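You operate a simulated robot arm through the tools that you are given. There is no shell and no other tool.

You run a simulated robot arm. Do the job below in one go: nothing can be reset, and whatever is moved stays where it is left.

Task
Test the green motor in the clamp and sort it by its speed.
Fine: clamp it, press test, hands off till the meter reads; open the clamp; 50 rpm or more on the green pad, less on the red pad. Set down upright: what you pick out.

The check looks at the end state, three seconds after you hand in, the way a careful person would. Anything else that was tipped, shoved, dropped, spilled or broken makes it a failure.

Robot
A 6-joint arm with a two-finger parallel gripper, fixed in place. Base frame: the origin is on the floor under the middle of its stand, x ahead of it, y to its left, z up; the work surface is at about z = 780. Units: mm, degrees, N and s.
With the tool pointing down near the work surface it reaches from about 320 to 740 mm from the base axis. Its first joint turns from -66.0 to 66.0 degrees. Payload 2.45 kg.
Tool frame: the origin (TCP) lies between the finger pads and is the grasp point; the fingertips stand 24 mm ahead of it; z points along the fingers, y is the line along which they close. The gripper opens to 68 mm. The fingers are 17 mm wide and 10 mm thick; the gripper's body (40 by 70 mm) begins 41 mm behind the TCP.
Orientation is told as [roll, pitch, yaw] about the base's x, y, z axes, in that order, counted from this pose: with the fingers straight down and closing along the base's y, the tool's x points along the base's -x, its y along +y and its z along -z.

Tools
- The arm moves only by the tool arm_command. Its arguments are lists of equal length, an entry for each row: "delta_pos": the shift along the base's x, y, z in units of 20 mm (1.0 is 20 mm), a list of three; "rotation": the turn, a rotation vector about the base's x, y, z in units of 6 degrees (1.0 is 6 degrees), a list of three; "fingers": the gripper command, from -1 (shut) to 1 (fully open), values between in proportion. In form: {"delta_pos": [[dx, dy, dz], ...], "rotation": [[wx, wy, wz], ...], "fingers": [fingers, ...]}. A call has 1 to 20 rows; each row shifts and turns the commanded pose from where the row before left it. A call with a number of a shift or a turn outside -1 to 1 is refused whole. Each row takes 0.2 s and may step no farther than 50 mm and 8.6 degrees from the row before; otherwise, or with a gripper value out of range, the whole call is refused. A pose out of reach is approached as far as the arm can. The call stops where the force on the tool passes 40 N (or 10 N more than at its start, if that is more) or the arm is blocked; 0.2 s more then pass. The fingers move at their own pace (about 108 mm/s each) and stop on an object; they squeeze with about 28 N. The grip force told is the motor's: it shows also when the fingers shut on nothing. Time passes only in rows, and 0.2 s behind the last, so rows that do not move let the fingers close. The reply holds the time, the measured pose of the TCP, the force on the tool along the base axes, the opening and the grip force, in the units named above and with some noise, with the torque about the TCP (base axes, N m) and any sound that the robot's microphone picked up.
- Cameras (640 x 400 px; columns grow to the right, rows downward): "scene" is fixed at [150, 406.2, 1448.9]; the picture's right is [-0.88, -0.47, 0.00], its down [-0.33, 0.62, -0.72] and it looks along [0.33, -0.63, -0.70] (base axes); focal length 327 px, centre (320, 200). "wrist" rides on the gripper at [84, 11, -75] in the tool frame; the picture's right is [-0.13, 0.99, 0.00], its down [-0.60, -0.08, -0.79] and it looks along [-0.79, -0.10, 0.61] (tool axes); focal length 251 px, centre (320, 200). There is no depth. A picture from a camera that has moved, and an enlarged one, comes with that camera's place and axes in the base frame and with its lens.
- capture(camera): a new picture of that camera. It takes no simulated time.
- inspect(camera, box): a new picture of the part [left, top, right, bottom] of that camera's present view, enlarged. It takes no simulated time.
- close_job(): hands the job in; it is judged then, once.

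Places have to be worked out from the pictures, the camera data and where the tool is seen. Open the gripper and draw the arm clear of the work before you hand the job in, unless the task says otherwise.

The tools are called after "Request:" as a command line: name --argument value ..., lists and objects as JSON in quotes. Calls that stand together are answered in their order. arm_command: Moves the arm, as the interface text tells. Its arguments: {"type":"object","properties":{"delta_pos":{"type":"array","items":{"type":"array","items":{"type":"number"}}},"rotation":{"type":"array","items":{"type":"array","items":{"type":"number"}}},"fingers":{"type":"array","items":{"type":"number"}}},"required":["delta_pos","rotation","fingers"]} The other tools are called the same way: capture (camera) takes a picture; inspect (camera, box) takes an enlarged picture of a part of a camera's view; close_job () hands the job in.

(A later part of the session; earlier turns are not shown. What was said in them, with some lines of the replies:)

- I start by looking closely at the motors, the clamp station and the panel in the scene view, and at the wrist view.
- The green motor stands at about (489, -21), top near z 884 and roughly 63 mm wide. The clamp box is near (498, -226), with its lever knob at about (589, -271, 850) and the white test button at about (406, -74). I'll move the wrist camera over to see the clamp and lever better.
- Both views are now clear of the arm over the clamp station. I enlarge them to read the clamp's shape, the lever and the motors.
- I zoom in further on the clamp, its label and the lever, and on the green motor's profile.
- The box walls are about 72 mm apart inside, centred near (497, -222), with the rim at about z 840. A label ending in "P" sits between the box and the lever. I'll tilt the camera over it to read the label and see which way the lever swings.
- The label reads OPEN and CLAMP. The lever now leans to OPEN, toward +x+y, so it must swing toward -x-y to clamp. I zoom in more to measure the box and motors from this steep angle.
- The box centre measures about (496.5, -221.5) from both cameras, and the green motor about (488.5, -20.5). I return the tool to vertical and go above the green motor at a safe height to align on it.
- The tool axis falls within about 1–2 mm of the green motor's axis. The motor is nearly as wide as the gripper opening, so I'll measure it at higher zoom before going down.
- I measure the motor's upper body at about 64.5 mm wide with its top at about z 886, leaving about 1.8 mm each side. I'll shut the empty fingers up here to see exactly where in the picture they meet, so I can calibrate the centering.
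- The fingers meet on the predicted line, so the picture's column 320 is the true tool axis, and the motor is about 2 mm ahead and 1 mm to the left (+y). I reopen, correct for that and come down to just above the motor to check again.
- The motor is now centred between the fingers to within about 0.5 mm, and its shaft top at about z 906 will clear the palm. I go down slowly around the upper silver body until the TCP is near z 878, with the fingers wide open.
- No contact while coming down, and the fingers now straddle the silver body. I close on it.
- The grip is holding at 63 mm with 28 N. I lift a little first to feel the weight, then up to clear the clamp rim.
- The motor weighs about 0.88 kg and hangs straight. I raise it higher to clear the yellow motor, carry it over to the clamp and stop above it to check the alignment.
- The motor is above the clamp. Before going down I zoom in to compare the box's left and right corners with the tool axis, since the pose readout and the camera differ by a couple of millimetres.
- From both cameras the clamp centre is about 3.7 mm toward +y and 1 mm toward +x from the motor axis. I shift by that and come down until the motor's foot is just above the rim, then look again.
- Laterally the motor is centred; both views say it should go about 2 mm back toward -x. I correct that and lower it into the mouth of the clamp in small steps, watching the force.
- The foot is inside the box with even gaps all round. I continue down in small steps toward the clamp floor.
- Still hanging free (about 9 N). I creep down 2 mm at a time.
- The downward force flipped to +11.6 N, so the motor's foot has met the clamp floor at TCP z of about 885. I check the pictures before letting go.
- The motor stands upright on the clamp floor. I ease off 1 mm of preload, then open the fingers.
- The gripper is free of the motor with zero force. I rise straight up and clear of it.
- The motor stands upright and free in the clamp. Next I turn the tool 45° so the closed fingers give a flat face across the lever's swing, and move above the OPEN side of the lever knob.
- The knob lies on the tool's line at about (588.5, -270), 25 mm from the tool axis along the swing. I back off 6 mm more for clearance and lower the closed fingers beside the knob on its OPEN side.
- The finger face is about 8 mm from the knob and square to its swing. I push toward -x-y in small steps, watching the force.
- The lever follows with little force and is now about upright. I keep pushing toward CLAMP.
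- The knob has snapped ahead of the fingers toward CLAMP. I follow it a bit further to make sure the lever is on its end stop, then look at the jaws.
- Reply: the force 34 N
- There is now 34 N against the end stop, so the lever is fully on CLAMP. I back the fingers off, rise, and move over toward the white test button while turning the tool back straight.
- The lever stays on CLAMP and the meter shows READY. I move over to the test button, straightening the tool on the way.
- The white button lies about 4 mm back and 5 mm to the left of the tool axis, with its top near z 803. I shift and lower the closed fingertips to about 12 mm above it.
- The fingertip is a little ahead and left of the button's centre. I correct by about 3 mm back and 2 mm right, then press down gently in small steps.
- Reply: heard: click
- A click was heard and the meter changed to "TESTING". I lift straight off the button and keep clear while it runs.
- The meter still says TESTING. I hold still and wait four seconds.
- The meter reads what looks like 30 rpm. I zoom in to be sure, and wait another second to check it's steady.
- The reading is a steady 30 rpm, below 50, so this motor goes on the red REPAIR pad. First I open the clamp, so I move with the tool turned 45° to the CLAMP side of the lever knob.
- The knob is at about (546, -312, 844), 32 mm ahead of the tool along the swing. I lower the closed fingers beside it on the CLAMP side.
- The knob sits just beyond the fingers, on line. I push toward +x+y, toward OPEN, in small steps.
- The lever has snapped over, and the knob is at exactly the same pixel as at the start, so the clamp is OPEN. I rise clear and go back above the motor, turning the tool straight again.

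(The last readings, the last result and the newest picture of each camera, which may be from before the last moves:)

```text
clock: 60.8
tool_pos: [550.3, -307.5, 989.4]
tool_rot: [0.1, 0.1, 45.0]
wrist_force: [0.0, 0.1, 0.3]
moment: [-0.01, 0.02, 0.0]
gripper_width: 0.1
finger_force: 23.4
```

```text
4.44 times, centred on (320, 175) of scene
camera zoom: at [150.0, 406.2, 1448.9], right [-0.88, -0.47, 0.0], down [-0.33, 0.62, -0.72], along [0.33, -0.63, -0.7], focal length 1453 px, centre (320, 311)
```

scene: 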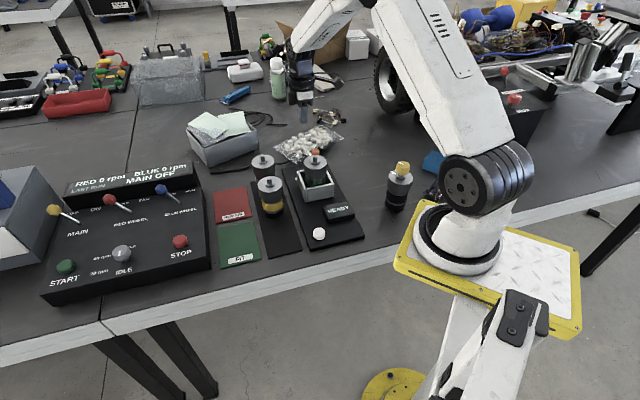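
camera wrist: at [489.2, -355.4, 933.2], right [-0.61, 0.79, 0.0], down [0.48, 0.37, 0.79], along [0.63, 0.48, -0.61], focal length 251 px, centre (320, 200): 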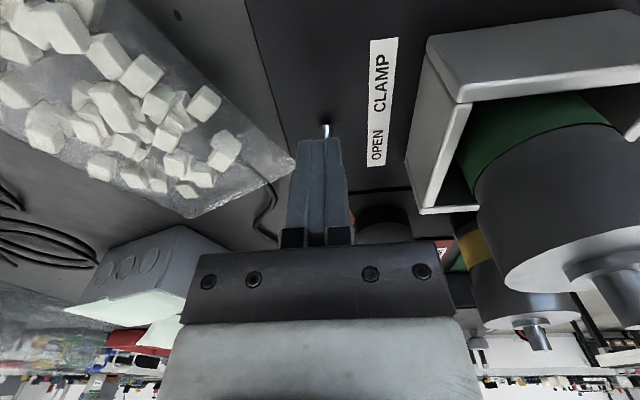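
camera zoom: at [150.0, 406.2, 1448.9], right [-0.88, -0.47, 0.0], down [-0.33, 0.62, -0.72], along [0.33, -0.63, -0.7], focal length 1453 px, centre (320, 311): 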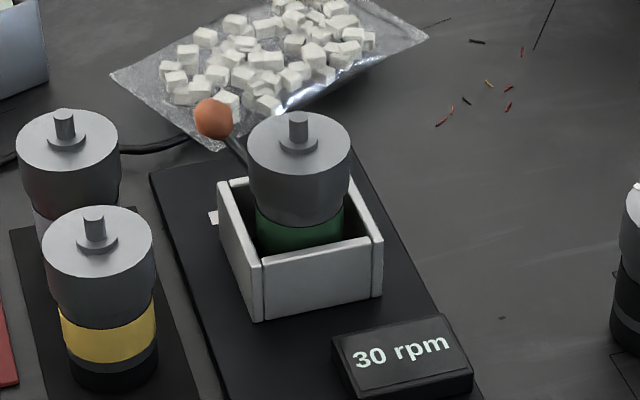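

The motor still stands upright in the open clamp. I return above it with the tool straight and the fingers open.

Request:
arm_command --delta_pos '[[-0.353, 0.555, 0], [-0.353, 0.555, 0], [-0.353, 0.555, 0], [-0.353, 0.555, 0], [-0.353, 0.555, 0], [-0.353, 0.555, 0], [-0.353, 0.555, 0], [-0.353, 0.555, 0], [0, 0, 0], [0, 0, 0]]' --rotation '[[0, 0, -0.9375], [0, 0, -0.9375], [0, 0, -0.9375], [0, 0, -0.9375], [0, 0, -0.9375], [0, 0, -0.9375], [0, 0, -0.9375], [0, 0, -0.9375], [0, 0, 0], [0, 0, 0]]' --fingers '[1, 1, 1, 1, 1, 1, 1, 1, 1, 1]'

Request:
inspect --camera "wrist" --box '[270, 10, 375, 120]'

Request:
capture --camera "wrist"

```text
clock: 63.0
tool_pos: [496.4, -217.6, 988.3]
tool_rot: [0.0, 0.0, 0.1]
wrist_force: [0.7, 0.8, -0.4]
moment: [-0.01, 0.04, 0.0]
gripper_width: 68.2
finger_force: 0.1
```

```text
3.64 times, centred on (322, 65) of wrist
camera zoom: at [412.5, -209.0, 1063.4], right [0.13, 0.99, 0.0], down [0.6, -0.08, 0.79], along [0.79, -0.1, -0.61], focal length 914 px, centre (311, 691)
```

zoom: 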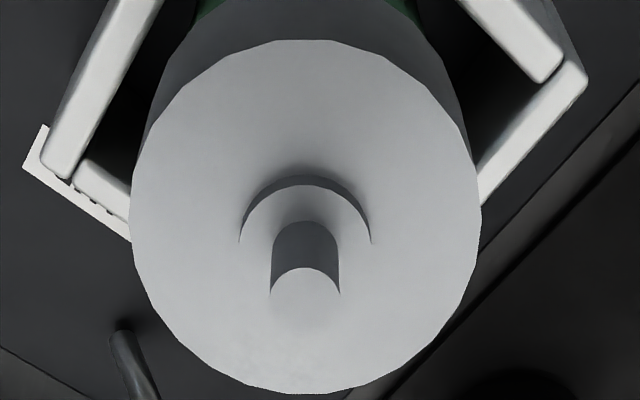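

```text
taken
camera wrist: at [412.5, -209.0, 1063.4], right [0.13, 0.99, 0.0], down [0.6, -0.08, 0.79], along [0.79, -0.1, -0.61], focal length 251 px, centre (320, 200)
```

wrist: 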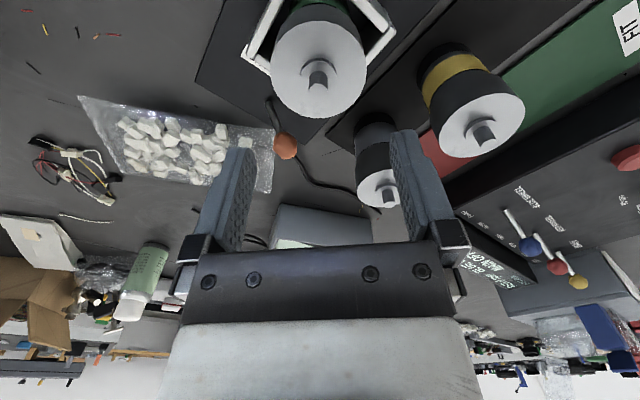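

The motor's axis is about 0.9 mm to the right (-y) of the tool axis. I correct that and come down to just above it for another check.

Request:
arm_command --delta_pos '[[-0.015, -0.045, 0], [0, 0, -0.8], [0, 0, -0.8], [0, 0, -0.8], [0, 0, -0.2], [0, 0, 0]]' --rotation '[[0, 0, 0], [0, 0, 0], [0, 0, 0], [0, 0, 0], [0, 0, 0], [0, 0, 0]]' --fingers '[1, 1, 1, 1, 1, 1]'

Request:
inspect --camera "wrist" --box '[240, 30, 400, 180]'

```text
clock: 64.4
tool_pos: [494.6, -218.3, 937.9]
tool_rot: [0.0, -0.1, 0.0]
wrist_force: [-0.8, 0.5, 0.9]
moment: [-0.02, -0.02, 0.0]
gripper_width: 67.9
finger_force: 0.1
```

```text
2.67 times, centred on (320, 105) of wrist
camera zoom: at [411.0, -209.9, 1012.3], right [0.13, 0.99, 0.0], down [0.6, -0.08, 0.79], along [0.79, -0.1, -0.61], focal length 670 px, centre (320, 453)
```

zoom: 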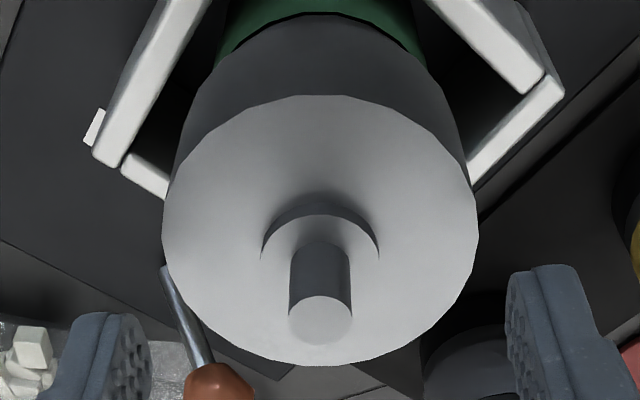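

The disc is exactly centred now. I lower slowly around the silver body to the earlier grip height and close.

Request:
arm_command --delta_pos '[[0, 0, -0.5], [0, 0, -0.3], [0, 0, -0.15], [0, 0, -0.15], [0, 0, -0.15], [0, 0, -0.15], [0, 0, -0.15], [0, 0, -0.15], [0, 0, -0.5], [0, 0, -0.4], [0, 0, 0]]' --rotation '[[0, 0, 0], [0, 0, 0], [0, 0, 0], [0, 0, 0], [0, 0, 0], [0, 0, 0], [0, 0, 0], [0, 0, 0], [0, 0, 0], [0, 0, 0], [0, 0, 0]]' --fingers '[1, 1, 1, 1, 1, 1, 1, 1, 1, 1, 1]'

Request:
inspect --camera "wrist" --box '[170, 20, 470, 270]'

```text
clock: 66.8
tool_pos: [493.3, -219.5, 885.1]
tool_rot: [0.0, -0.1, 0.1]
wrist_force: [0.3, 0.4, 0.1]
moment: [-0.03, -0.02, 0.03]
gripper_width: 67.7
finger_force: 0.1
```

```text
1.60 times, centred on (320, 145) of wrist
camera zoom: at [411.2, -210.3, 959.4], right [0.13, 0.99, 0.0], down [0.6, -0.08, 0.79], along [0.79, -0.1, -0.61], focal length 402 px, centre (320, 288)
```

zoom: 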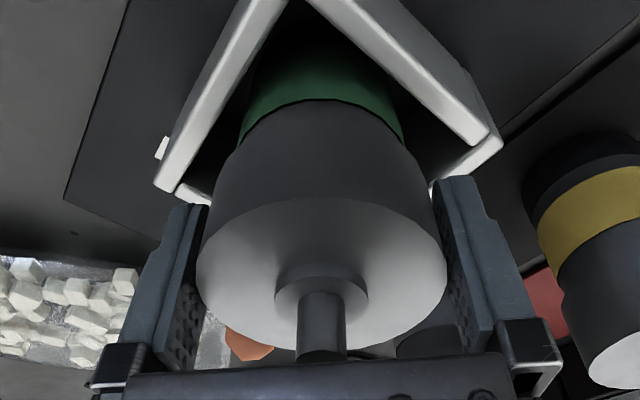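

The fingers straddle the body with no contact. I close and lift gently.

Request:
arm_command --delta_pos '[[0, 0, 0], [0, 0, 0], [0, 0, 0], [0, 0, 0]]' --rotation '[[0, 0, 0], [0, 0, 0], [0, 0, 0], [0, 0, 0]]' --fingers '[-1, -1, -1, -1]'

Request:
arm_command --delta_pos '[[0, 0, 0.1], [0, 0, 0.15], [0, 0, 0.25], [0, 0, 0]]' --rotation '[[0, 0, 0], [0, 0, 0], [0, 0, 0], [0, 0, 0]]' --fingers '[-1, -1, -1, -1]'

Request:
inspect --camera "scene" --box '[285, 130, 355, 210]'

```text
clock: 67.8
tool_pos: [495.1, -219.3, 884.4]
tool_rot: [0.0, 0.1, 0.1]
wrist_force: [-0.5, 2.2, -0.5]
moment: [0.15, -0.18, 0.08]
gripper_width: 63.2
finger_force: 27.7
```

```text
clock: 68.8
tool_pos: [494.9, -219.7, 894.2]
tool_rot: [0.1, -0.1, 0.2]
wrist_force: [-0.1, 0.1, -9.2]
moment: [0.04, -0.01, 0.0]
gripper_width: 63.3
finger_force: 28.6
```

```text
5.00 times, centred on (320, 170) of scene
camera zoom: at [150.2, 406.1, 1448.9], right [-0.88, -0.47, 0.0], down [-0.33, 0.62, -0.72], along [0.33, -0.63, -0.7], focal length 1634 px, centre (320, 350)
```

zoom: 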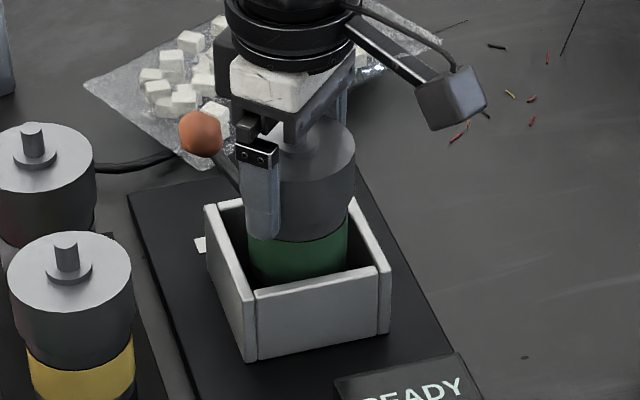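

The motor comes free (9.2 N) and the open jaws let it go. I lift it well above the other motors and carry it toward the red REPAIR pad near (686, -64).

Request:
arm_command --delta_pos '[[0, 0, 0.5], [0, 0, 0.9], [0, 0, 0.9], [0, 0, 0.9], [0, 0, 0.9], [0, 0, 0.9], [0, 0, 0.9], [0, 0, 0.9], [0, 0, 0.5], [0, 0, 0]]' --rotation '[[0, 0, 0], [0, 0, 0], [0, 0, 0], [0, 0, 0], [0, 0, 0], [0, 0, 0], [0, 0, 0], [0, 0, 0], [0, 0, 0], [0, 0, 0]]' --fingers '[-1, -1, -1, -1, -1, -1, -1, -1, -1, -1]'

Request:
arm_command --delta_pos '[[0.5, 0.4, 0], [0.9, 0.75, 0], [0.94, 0.78, 0], [0.94, 0.78, 0], [0.94, 0.78, 0], [0.94, 0.78, 0], [0.94, 0.78, 0], [0.94, 0.78, 0], [0.94, 0.78, 0], [0.9, 0.75, 0], [0.5, 0.4, 0], [0, 0, 0], [0, 0, 0]]' --rotation '[[0, 0, 0], [0, 0, 0], [0, 0, 0], [0, 0, 0], [0, 0, 0], [0, 0, 0], [0, 0, 0], [0, 0, 0], [0, 0, 0], [0, 0, 0], [0, 0, 0], [0, 0, 0], [0, 0, 0]]' --fingers '[-1, -1, -1, -1, -1, -1, -1, -1, -1, -1, -1, -1, -1]'

Request:
capture --camera "wrist"

Request:
capture --camera "scene"

```text
clock: 71.0
tool_pos: [496.2, -219.7, 1040.7]
tool_rot: [0.0, 0.1, 0.1]
wrist_force: [0.1, -0.8, -9.1]
moment: [0.0, -0.04, 0.03]
gripper_width: 63.4
finger_force: 28.2
```

```text
clock: 73.8
tool_pos: [681.5, -65.0, 1040.5]
tool_rot: [-0.1, -0.1, 0.1]
wrist_force: [0.6, 0.2, -8.3]
moment: [0.02, 0.0, -0.01]
gripper_width: 63.3
finger_force: 27.5
```

```text
taken
camera wrist: at [599.1, -55.9, 1114.6], right [0.13, 0.99, 0.0], down [0.6, -0.08, 0.79], along [0.79, -0.1, -0.61], focal length 251 px, centre (320, 200)
```

wrist: 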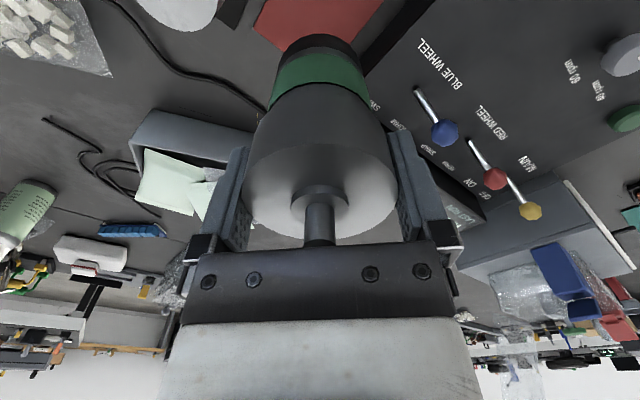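

```text
taken
```

scene: 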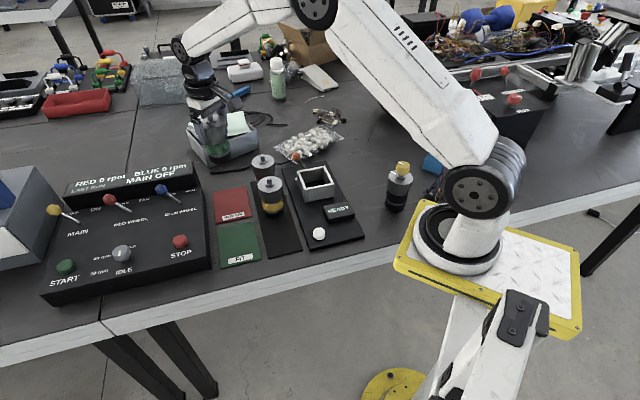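

The motor now hangs above the red pad area. I zoom in to fix the pad's position against the tool before lowering.

Request:
inspect --camera "scene" --box '[180, 120, 280, 230]'

Request:
inspect --camera "wrist" --box '[220, 0, 420, 130]'

```text
3.64 times, centred on (230, 175) of scene
camera zoom: at [150.2, 406.2, 1448.9], right [-0.88, -0.47, 0.0], down [-0.33, 0.62, -0.72], along [0.33, -0.63, -0.7], focal length 1189 px, centre (647, 291)
```

zoom: 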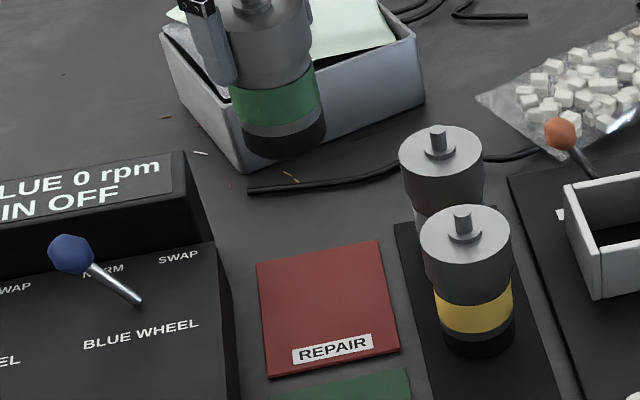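

```text
3.08 times, centred on (320, 65) of wrist
camera zoom: at [599.1, -55.9, 1114.6], right [0.13, 0.99, 0.0], down [0.6, -0.08, 0.79], along [0.79, -0.1, -0.61], focal length 774 px, centre (320, 615)
```

zoom: 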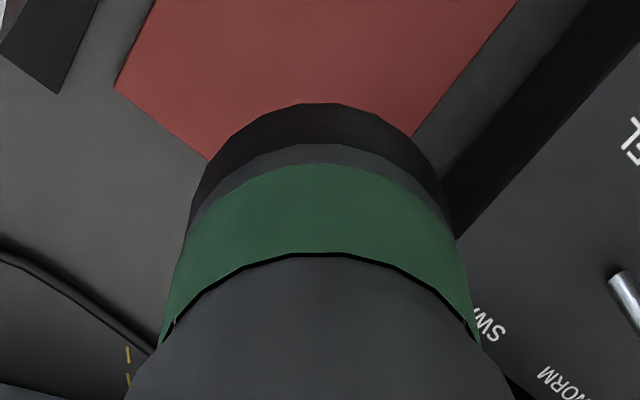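

Both cameras agree the red pad is a 100×130 mm patch centred at about (687, -66), nearly under the motor. I shift 4 mm forward and go down to about 18 mm above the pad.

Request:
arm_command --delta_pos '[[0.2, 0, -0.4], [0, 0, -0.9], [0, 0, -0.9], [0, 0, -0.9], [0, 0, -0.9], [0, 0, -0.9], [0, 0, -0.9], [0, 0, -0.9], [0, 0, -0.5], [0, 0, 0]]' --rotation '[[0, 0, 0], [0, 0, 0], [0, 0, 0], [0, 0, 0], [0, 0, 0], [0, 0, 0], [0, 0, 0], [0, 0, 0], [0, 0, 0], [0, 0, 0]]' --fingers '[-1, -1, -1, -1, -1, -1, -1, -1, -1, -1]'

Request:
capture --camera "wrist"

Request:
inspect --camera "scene" --box '[180, 130, 300, 250]'

```text
clock: 76.0
tool_pos: [686.7, -64.1, 895.5]
tool_rot: [0.0, -0.1, 0.1]
wrist_force: [-0.5, -0.4, -8.7]
moment: [-0.02, -0.01, 0.02]
gripper_width: 63.4
finger_force: 28.2
```

```text
taken
camera wrist: at [603.4, -54.2, 970.6], right [0.13, 0.99, 0.0], down [0.6, -0.08, 0.79], along [0.79, -0.1, -0.61], focal length 251 px, centre (320, 200)
```

wrist: 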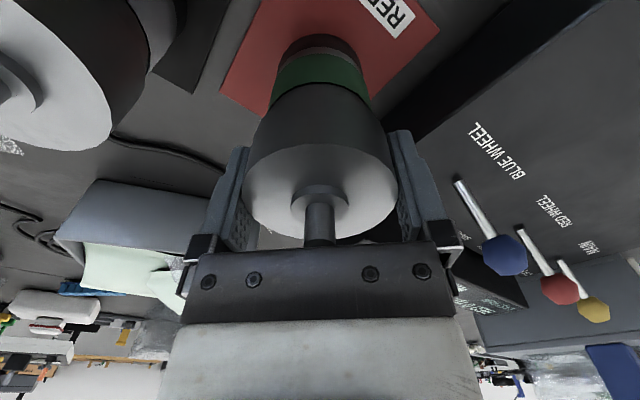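

```text
3.33 times, centred on (240, 190) of scene
camera zoom: at [150.2, 406.2, 1448.9], right [-0.88, -0.47, 0.0], down [-0.33, 0.62, -0.72], along [0.33, -0.63, -0.7], focal length 1090 px, centre (587, 233)
```

zoom: 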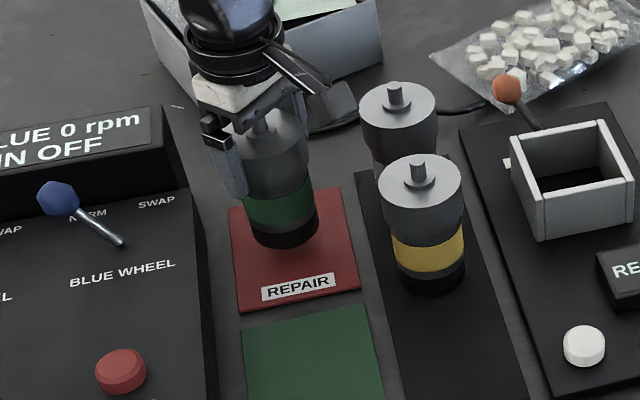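

The motor is over the middle of the red pad with everything else clear. I lower gently toward contact.

Request:
arm_command --delta_pos '[[0, 0, -0.2], [0, 0, -0.2], [0, 0, -0.15], [0, 0, -0.1], [0, 0, 0]]' --rotation '[[0, 0, 0], [0, 0, 0], [0, 0, 0], [0, 0, 0], [0, 0, 0]]' --fingers '[-1, -1, -1, -1, -1]'

Request:
inspect --camera "scene" --box '[200, 150, 270, 220]'

```text
clock: 77.2
tool_pos: [686.5, -63.3, 884.0]
tool_rot: [0.0, 0.0, 0.1]
wrist_force: [0.2, 0.2, -8.2]
moment: [-0.01, -0.03, 0.01]
gripper_width: 63.3
finger_force: 28.1
```

```text
5.71 times, centred on (235, 185) of scene
camera zoom: at [150.2, 406.2, 1448.9], right [-0.88, -0.47, 0.0], down [-0.33, 0.62, -0.72], along [0.33, -0.63, -0.7], focal length 1868 px, centre (806, 286)
```

zoom: 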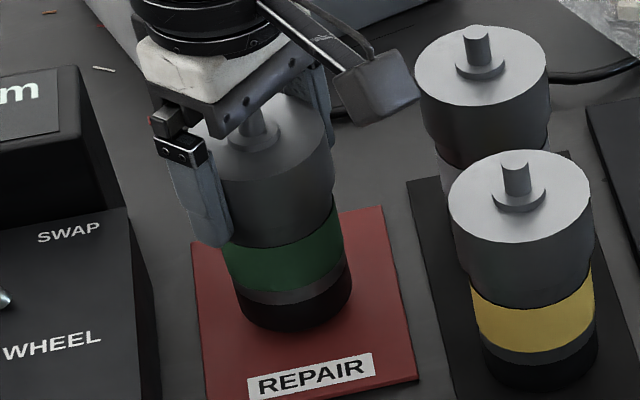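

Still hanging freely. I creep on down 1–2 mm at a time.

Request:
arm_command --delta_pos '[[0, 0, -0.1], [0, 0, -0.1], [0, 0, -0.05], [0, 0, 0]]' --rotation '[[0, 0, 0], [0, 0, 0], [0, 0, 0], [0, 0, 0]]' --fingers '[-1, -1, -1, -1]'

```text
clock: 78.2
tool_pos: [685.6, -64.1, 878.2]
tool_rot: [0.0, 0.0, 0.2]
wrist_force: [0.6, 0.6, -8.6]
moment: [-0.02, -0.01, -0.01]
gripper_width: 63.4
finger_force: 27.8
```

No contact yet at TCP z 878. I continue in 1 mm steps.

Request:
arm_command --delta_pos '[[0, 0, -0.05], [0, 0, -0.05], [0, 0, -0.05], [0, 0, 0]]' --rotation '[[0, 0, 0], [0, 0, 0], [0, 0, 0], [0, 0, 0]]' --fingers '[-1, -1, -1, -1]'

```text
clock: 79.2
tool_pos: [685.7, -62.3, 877.8]
tool_rot: [0.1, -0.2, 0.1]
wrist_force: [-6.6, 0.1, 9.4]
moment: [0.16, 0.71, 0.03]
gripper_width: 63.4
finger_force: 28.2
```

The force swung to +9.4 N, so the motor rests on the pad. I take off a little preload and open the fingers.

Request:
arm_command --delta_pos '[[0, 0, 0.03], [0, 0, 0], [0, 0, 0]]' --rotation '[[0, 0, 0], [0, 0, 0], [0, 0, 0]]' --fingers '[-1, -1, -1]'

Request:
inspect --camera "scene" --box '[200, 150, 270, 220]'

```text
clock: 80.0
tool_pos: [686.3, -64.3, 876.7]
tool_rot: [0.0, -0.2, 0.1]
wrist_force: [2.0, 1.4, 6.4]
moment: [0.2, 0.18, -0.09]
gripper_width: 63.3
finger_force: 27.8
```

```text
5.71 times, centred on (235, 185) of scene
camera zoom: at [149.9, 406.2, 1448.9], right [-0.88, -0.47, 0.0], down [-0.33, 0.62, -0.72], along [0.33, -0.63, -0.7], focal length 1868 px, centre (806, 286)
```

zoom: 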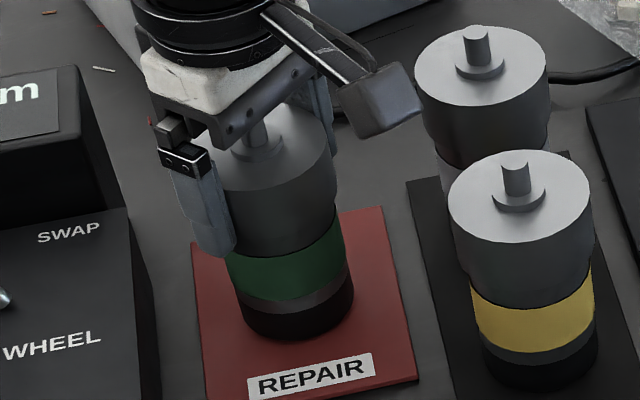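

The motor stands upright within the red pad with a light load on it. I open the fingers now and hold still.

Request:
arm_command --delta_pos '[[0, 0, 0], [0, 0, 0], [0, 0, 0], [0, 0, 0]]' --rotation '[[0, 0, 0], [0, 0, 0], [0, 0, 0], [0, 0, 0]]' --fingers '[1, 1, 1, 1]'

Request:
inspect --camera "wrist" --box '[170, 20, 470, 270]'

```text
clock: 81.0
tool_pos: [687.1, -63.7, 875.0]
tool_rot: [-0.1, 0.0, 0.1]
wrist_force: [-0.3, 0.6, 1.1]
moment: [0.0, 0.02, 0.0]
gripper_width: 67.8
finger_force: 0.0
```

```text
1.60 times, centred on (320, 145) of wrist
camera zoom: at [602.6, -54.6, 951.0], right [0.13, 0.99, 0.0], down [0.6, -0.08, 0.79], along [0.79, -0.1, -0.61], focal length 402 px, centre (320, 288)
```

zoom: 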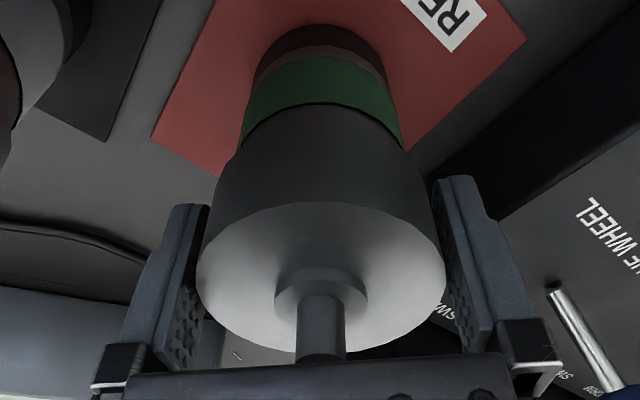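

The fingers are clear on both sides with no force. I rise straight up and away.

Request:
arm_command --delta_pos '[[0, 0, 0.2], [0, 0, 0.3], [0, 0, 0.5], [0, 0, 0.8], [0, 0, 0.9], [0, 0, 0.9], [0, 0, 0.9], [0, 0, 0.9], [0, 0, 0.9], [0, 0, 0.9], [0, 0, 0]]' --rotation '[[0, 0, 0], [0, 0, 0], [0, 0, 0], [0, 0, 0], [0, 0, 0], [0, 0, 0], [0, 0, 0], [0, 0, 0], [0, 0, 0], [0, 0, 0], [0, 0, 0]]' --fingers '[1, 1, 1, 1, 1, 1, 1, 1, 1, 1, 1]'

Request:
inspect --camera "scene" --box '[180, 130, 300, 250]'

Request:
capture --camera "wrist"

```text
clock: 83.4
tool_pos: [686.7, -65.2, 1020.5]
tool_rot: [0.0, -0.1, 0.0]
wrist_force: [0.5, -0.5, -0.1]
moment: [-0.04, -0.01, -0.02]
gripper_width: 68.1
finger_force: 0.1
```

```text
3.33 times, centred on (240, 190) of scene
camera zoom: at [150.0, 406.2, 1448.9], right [-0.88, -0.47, 0.0], down [-0.33, 0.62, -0.72], along [0.33, -0.63, -0.7], focal length 1090 px, centre (587, 233)
```

zoom: 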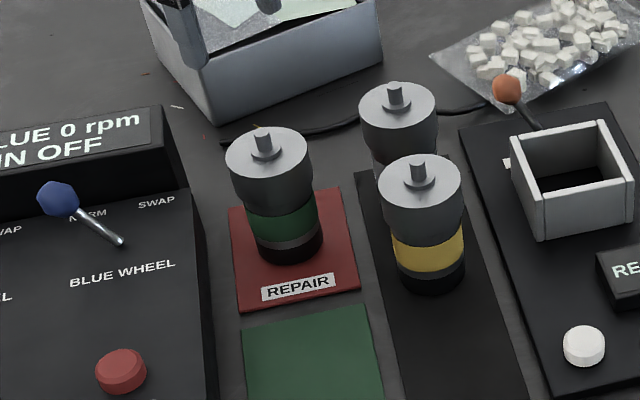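

```text
taken
camera wrist: at [603.5, -54.7, 1095.1], right [0.13, 0.99, 0.0], down [0.6, -0.08, 0.79], along [0.79, -0.1, -0.61], focal length 251 px, centre (320, 200)
```

wrist: 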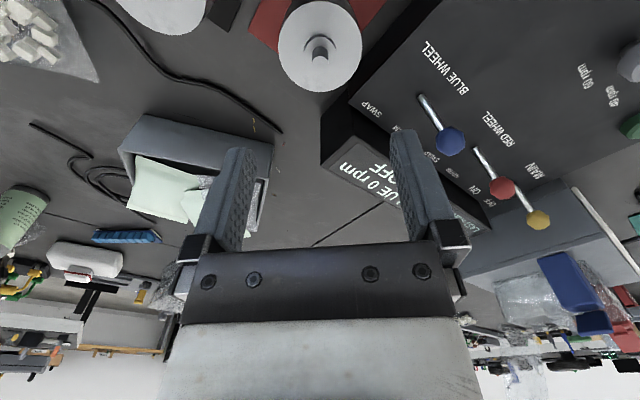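

The green-banded motor stands upright, fully on the red REPAIR pad, and everything else is in place. I draw the arm back to its starting pose.

Request:
arm_command --delta_pos '[[0, 0, 0.6], [0, 0, 0.6], [-0.9, 0.243, 0.19], [-0.9, 0.243, 0.19], [-0.9, 0.243, 0.19], [-0.9, 0.243, 0.19], [-0.9, 0.243, 0.19], [-0.9, 0.243, 0.19], [-0.9, 0.243, 0.19], [-0.9, 0.243, 0.19], [-0.9, 0.243, 0.19], [-0.9, 0.243, 0.19], [-0.9, 0.243, 0.19], [-0.9, 0.243, 0.19], [-0.9, 0.243, 0.19], [-0.9, 0.243, 0.19], [0, 0, 0]]' --rotation '[[0, 0, 0], [0, 0, 0], [0, 0, 0], [0, 0, 0], [0, 0, 0], [0, 0, 0], [0, 0, 0], [0, 0, 0], [0, 0, 0], [0, 0, 0], [0, 0, 0], [0, 0, 0], [0, 0, 0], [0, 0, 0], [0, 0, 0], [0, 0, 0], [0, 0, 0]]' --fingers '[1, 1, 1, 1, 1, 1, 1, 1, 1, 1, 1, 1, 1, 1, 1, 1, 1]'

Request:
capture --camera "scene"

Request:
inspect --camera "scene" --box '[190, 130, 370, 270]'

Request:
inspect --camera "wrist" --box '[100, 0, 420, 200]'

```text
clock: 87.0
tool_pos: [434.7, 4.6, 1099.2]
tool_rot: [0.0, 0.0, 0.1]
wrist_force: [-0.1, -0.1, -0.2]
moment: [0.01, 0.03, 0.01]
gripper_width: 68.0
finger_force: 0.0
```

```text
taken
```

scene: 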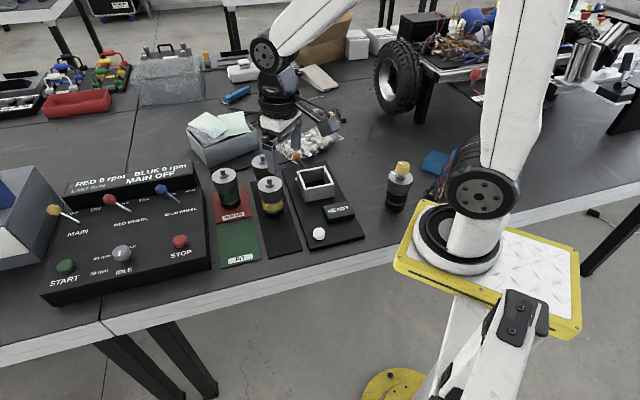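

```text
2.86 times, centred on (280, 200) of scene
camera zoom: at [150.0, 406.2, 1448.9], right [-0.88, -0.47, 0.0], down [-0.33, 0.62, -0.72], along [0.33, -0.63, -0.7], focal length 934 px, centre (434, 200)
```

zoom: 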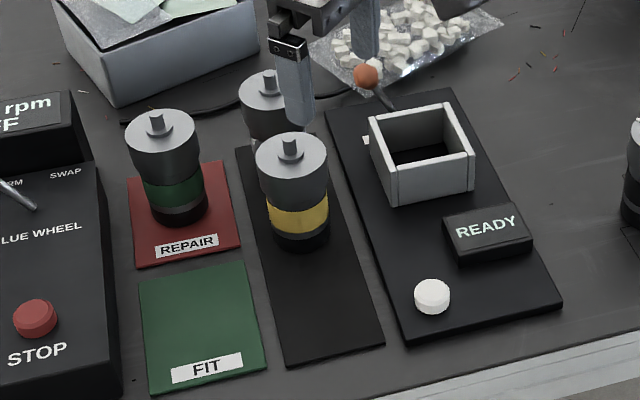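

```text
2.00 times, centred on (260, 100) of wrist
camera zoom: at [350.9, 13.9, 1173.6], right [0.13, 0.99, 0.0], down [0.6, -0.08, 0.79], along [0.79, -0.1, -0.61], focal length 503 px, centre (440, 400)
```

zoom: 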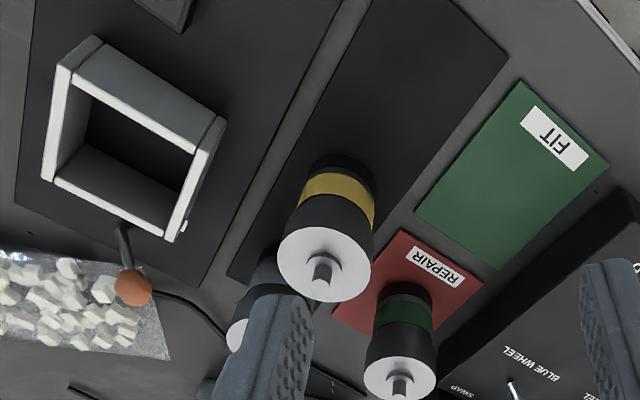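

The green motor read 30 rpm and stands upright on the red REPAIR pad. The clamp is open and empty, the other motors haven't moved, and the arm is back at its start pose with the gripper open, so I hand the job in.

Request:
close_job

```text
The job is handed in.
```

The green motor tested at 30 rpm, below the 50 rpm limit, so I put it on the red REPAIR pad, where it stands upright.

I clamped it, pressed test, and kept the arm clear until the meter settled. It read 30 rpm in two checks more than a second apart. I then opened the clamp and carried the motor to the pad.

In the last pictures, the clamp is open and empty, the lever is back on OPEN, and the other motors and the rest of the bench look undisturbed. The gripper was open and the arm was back at its starting position when I handed the job in.
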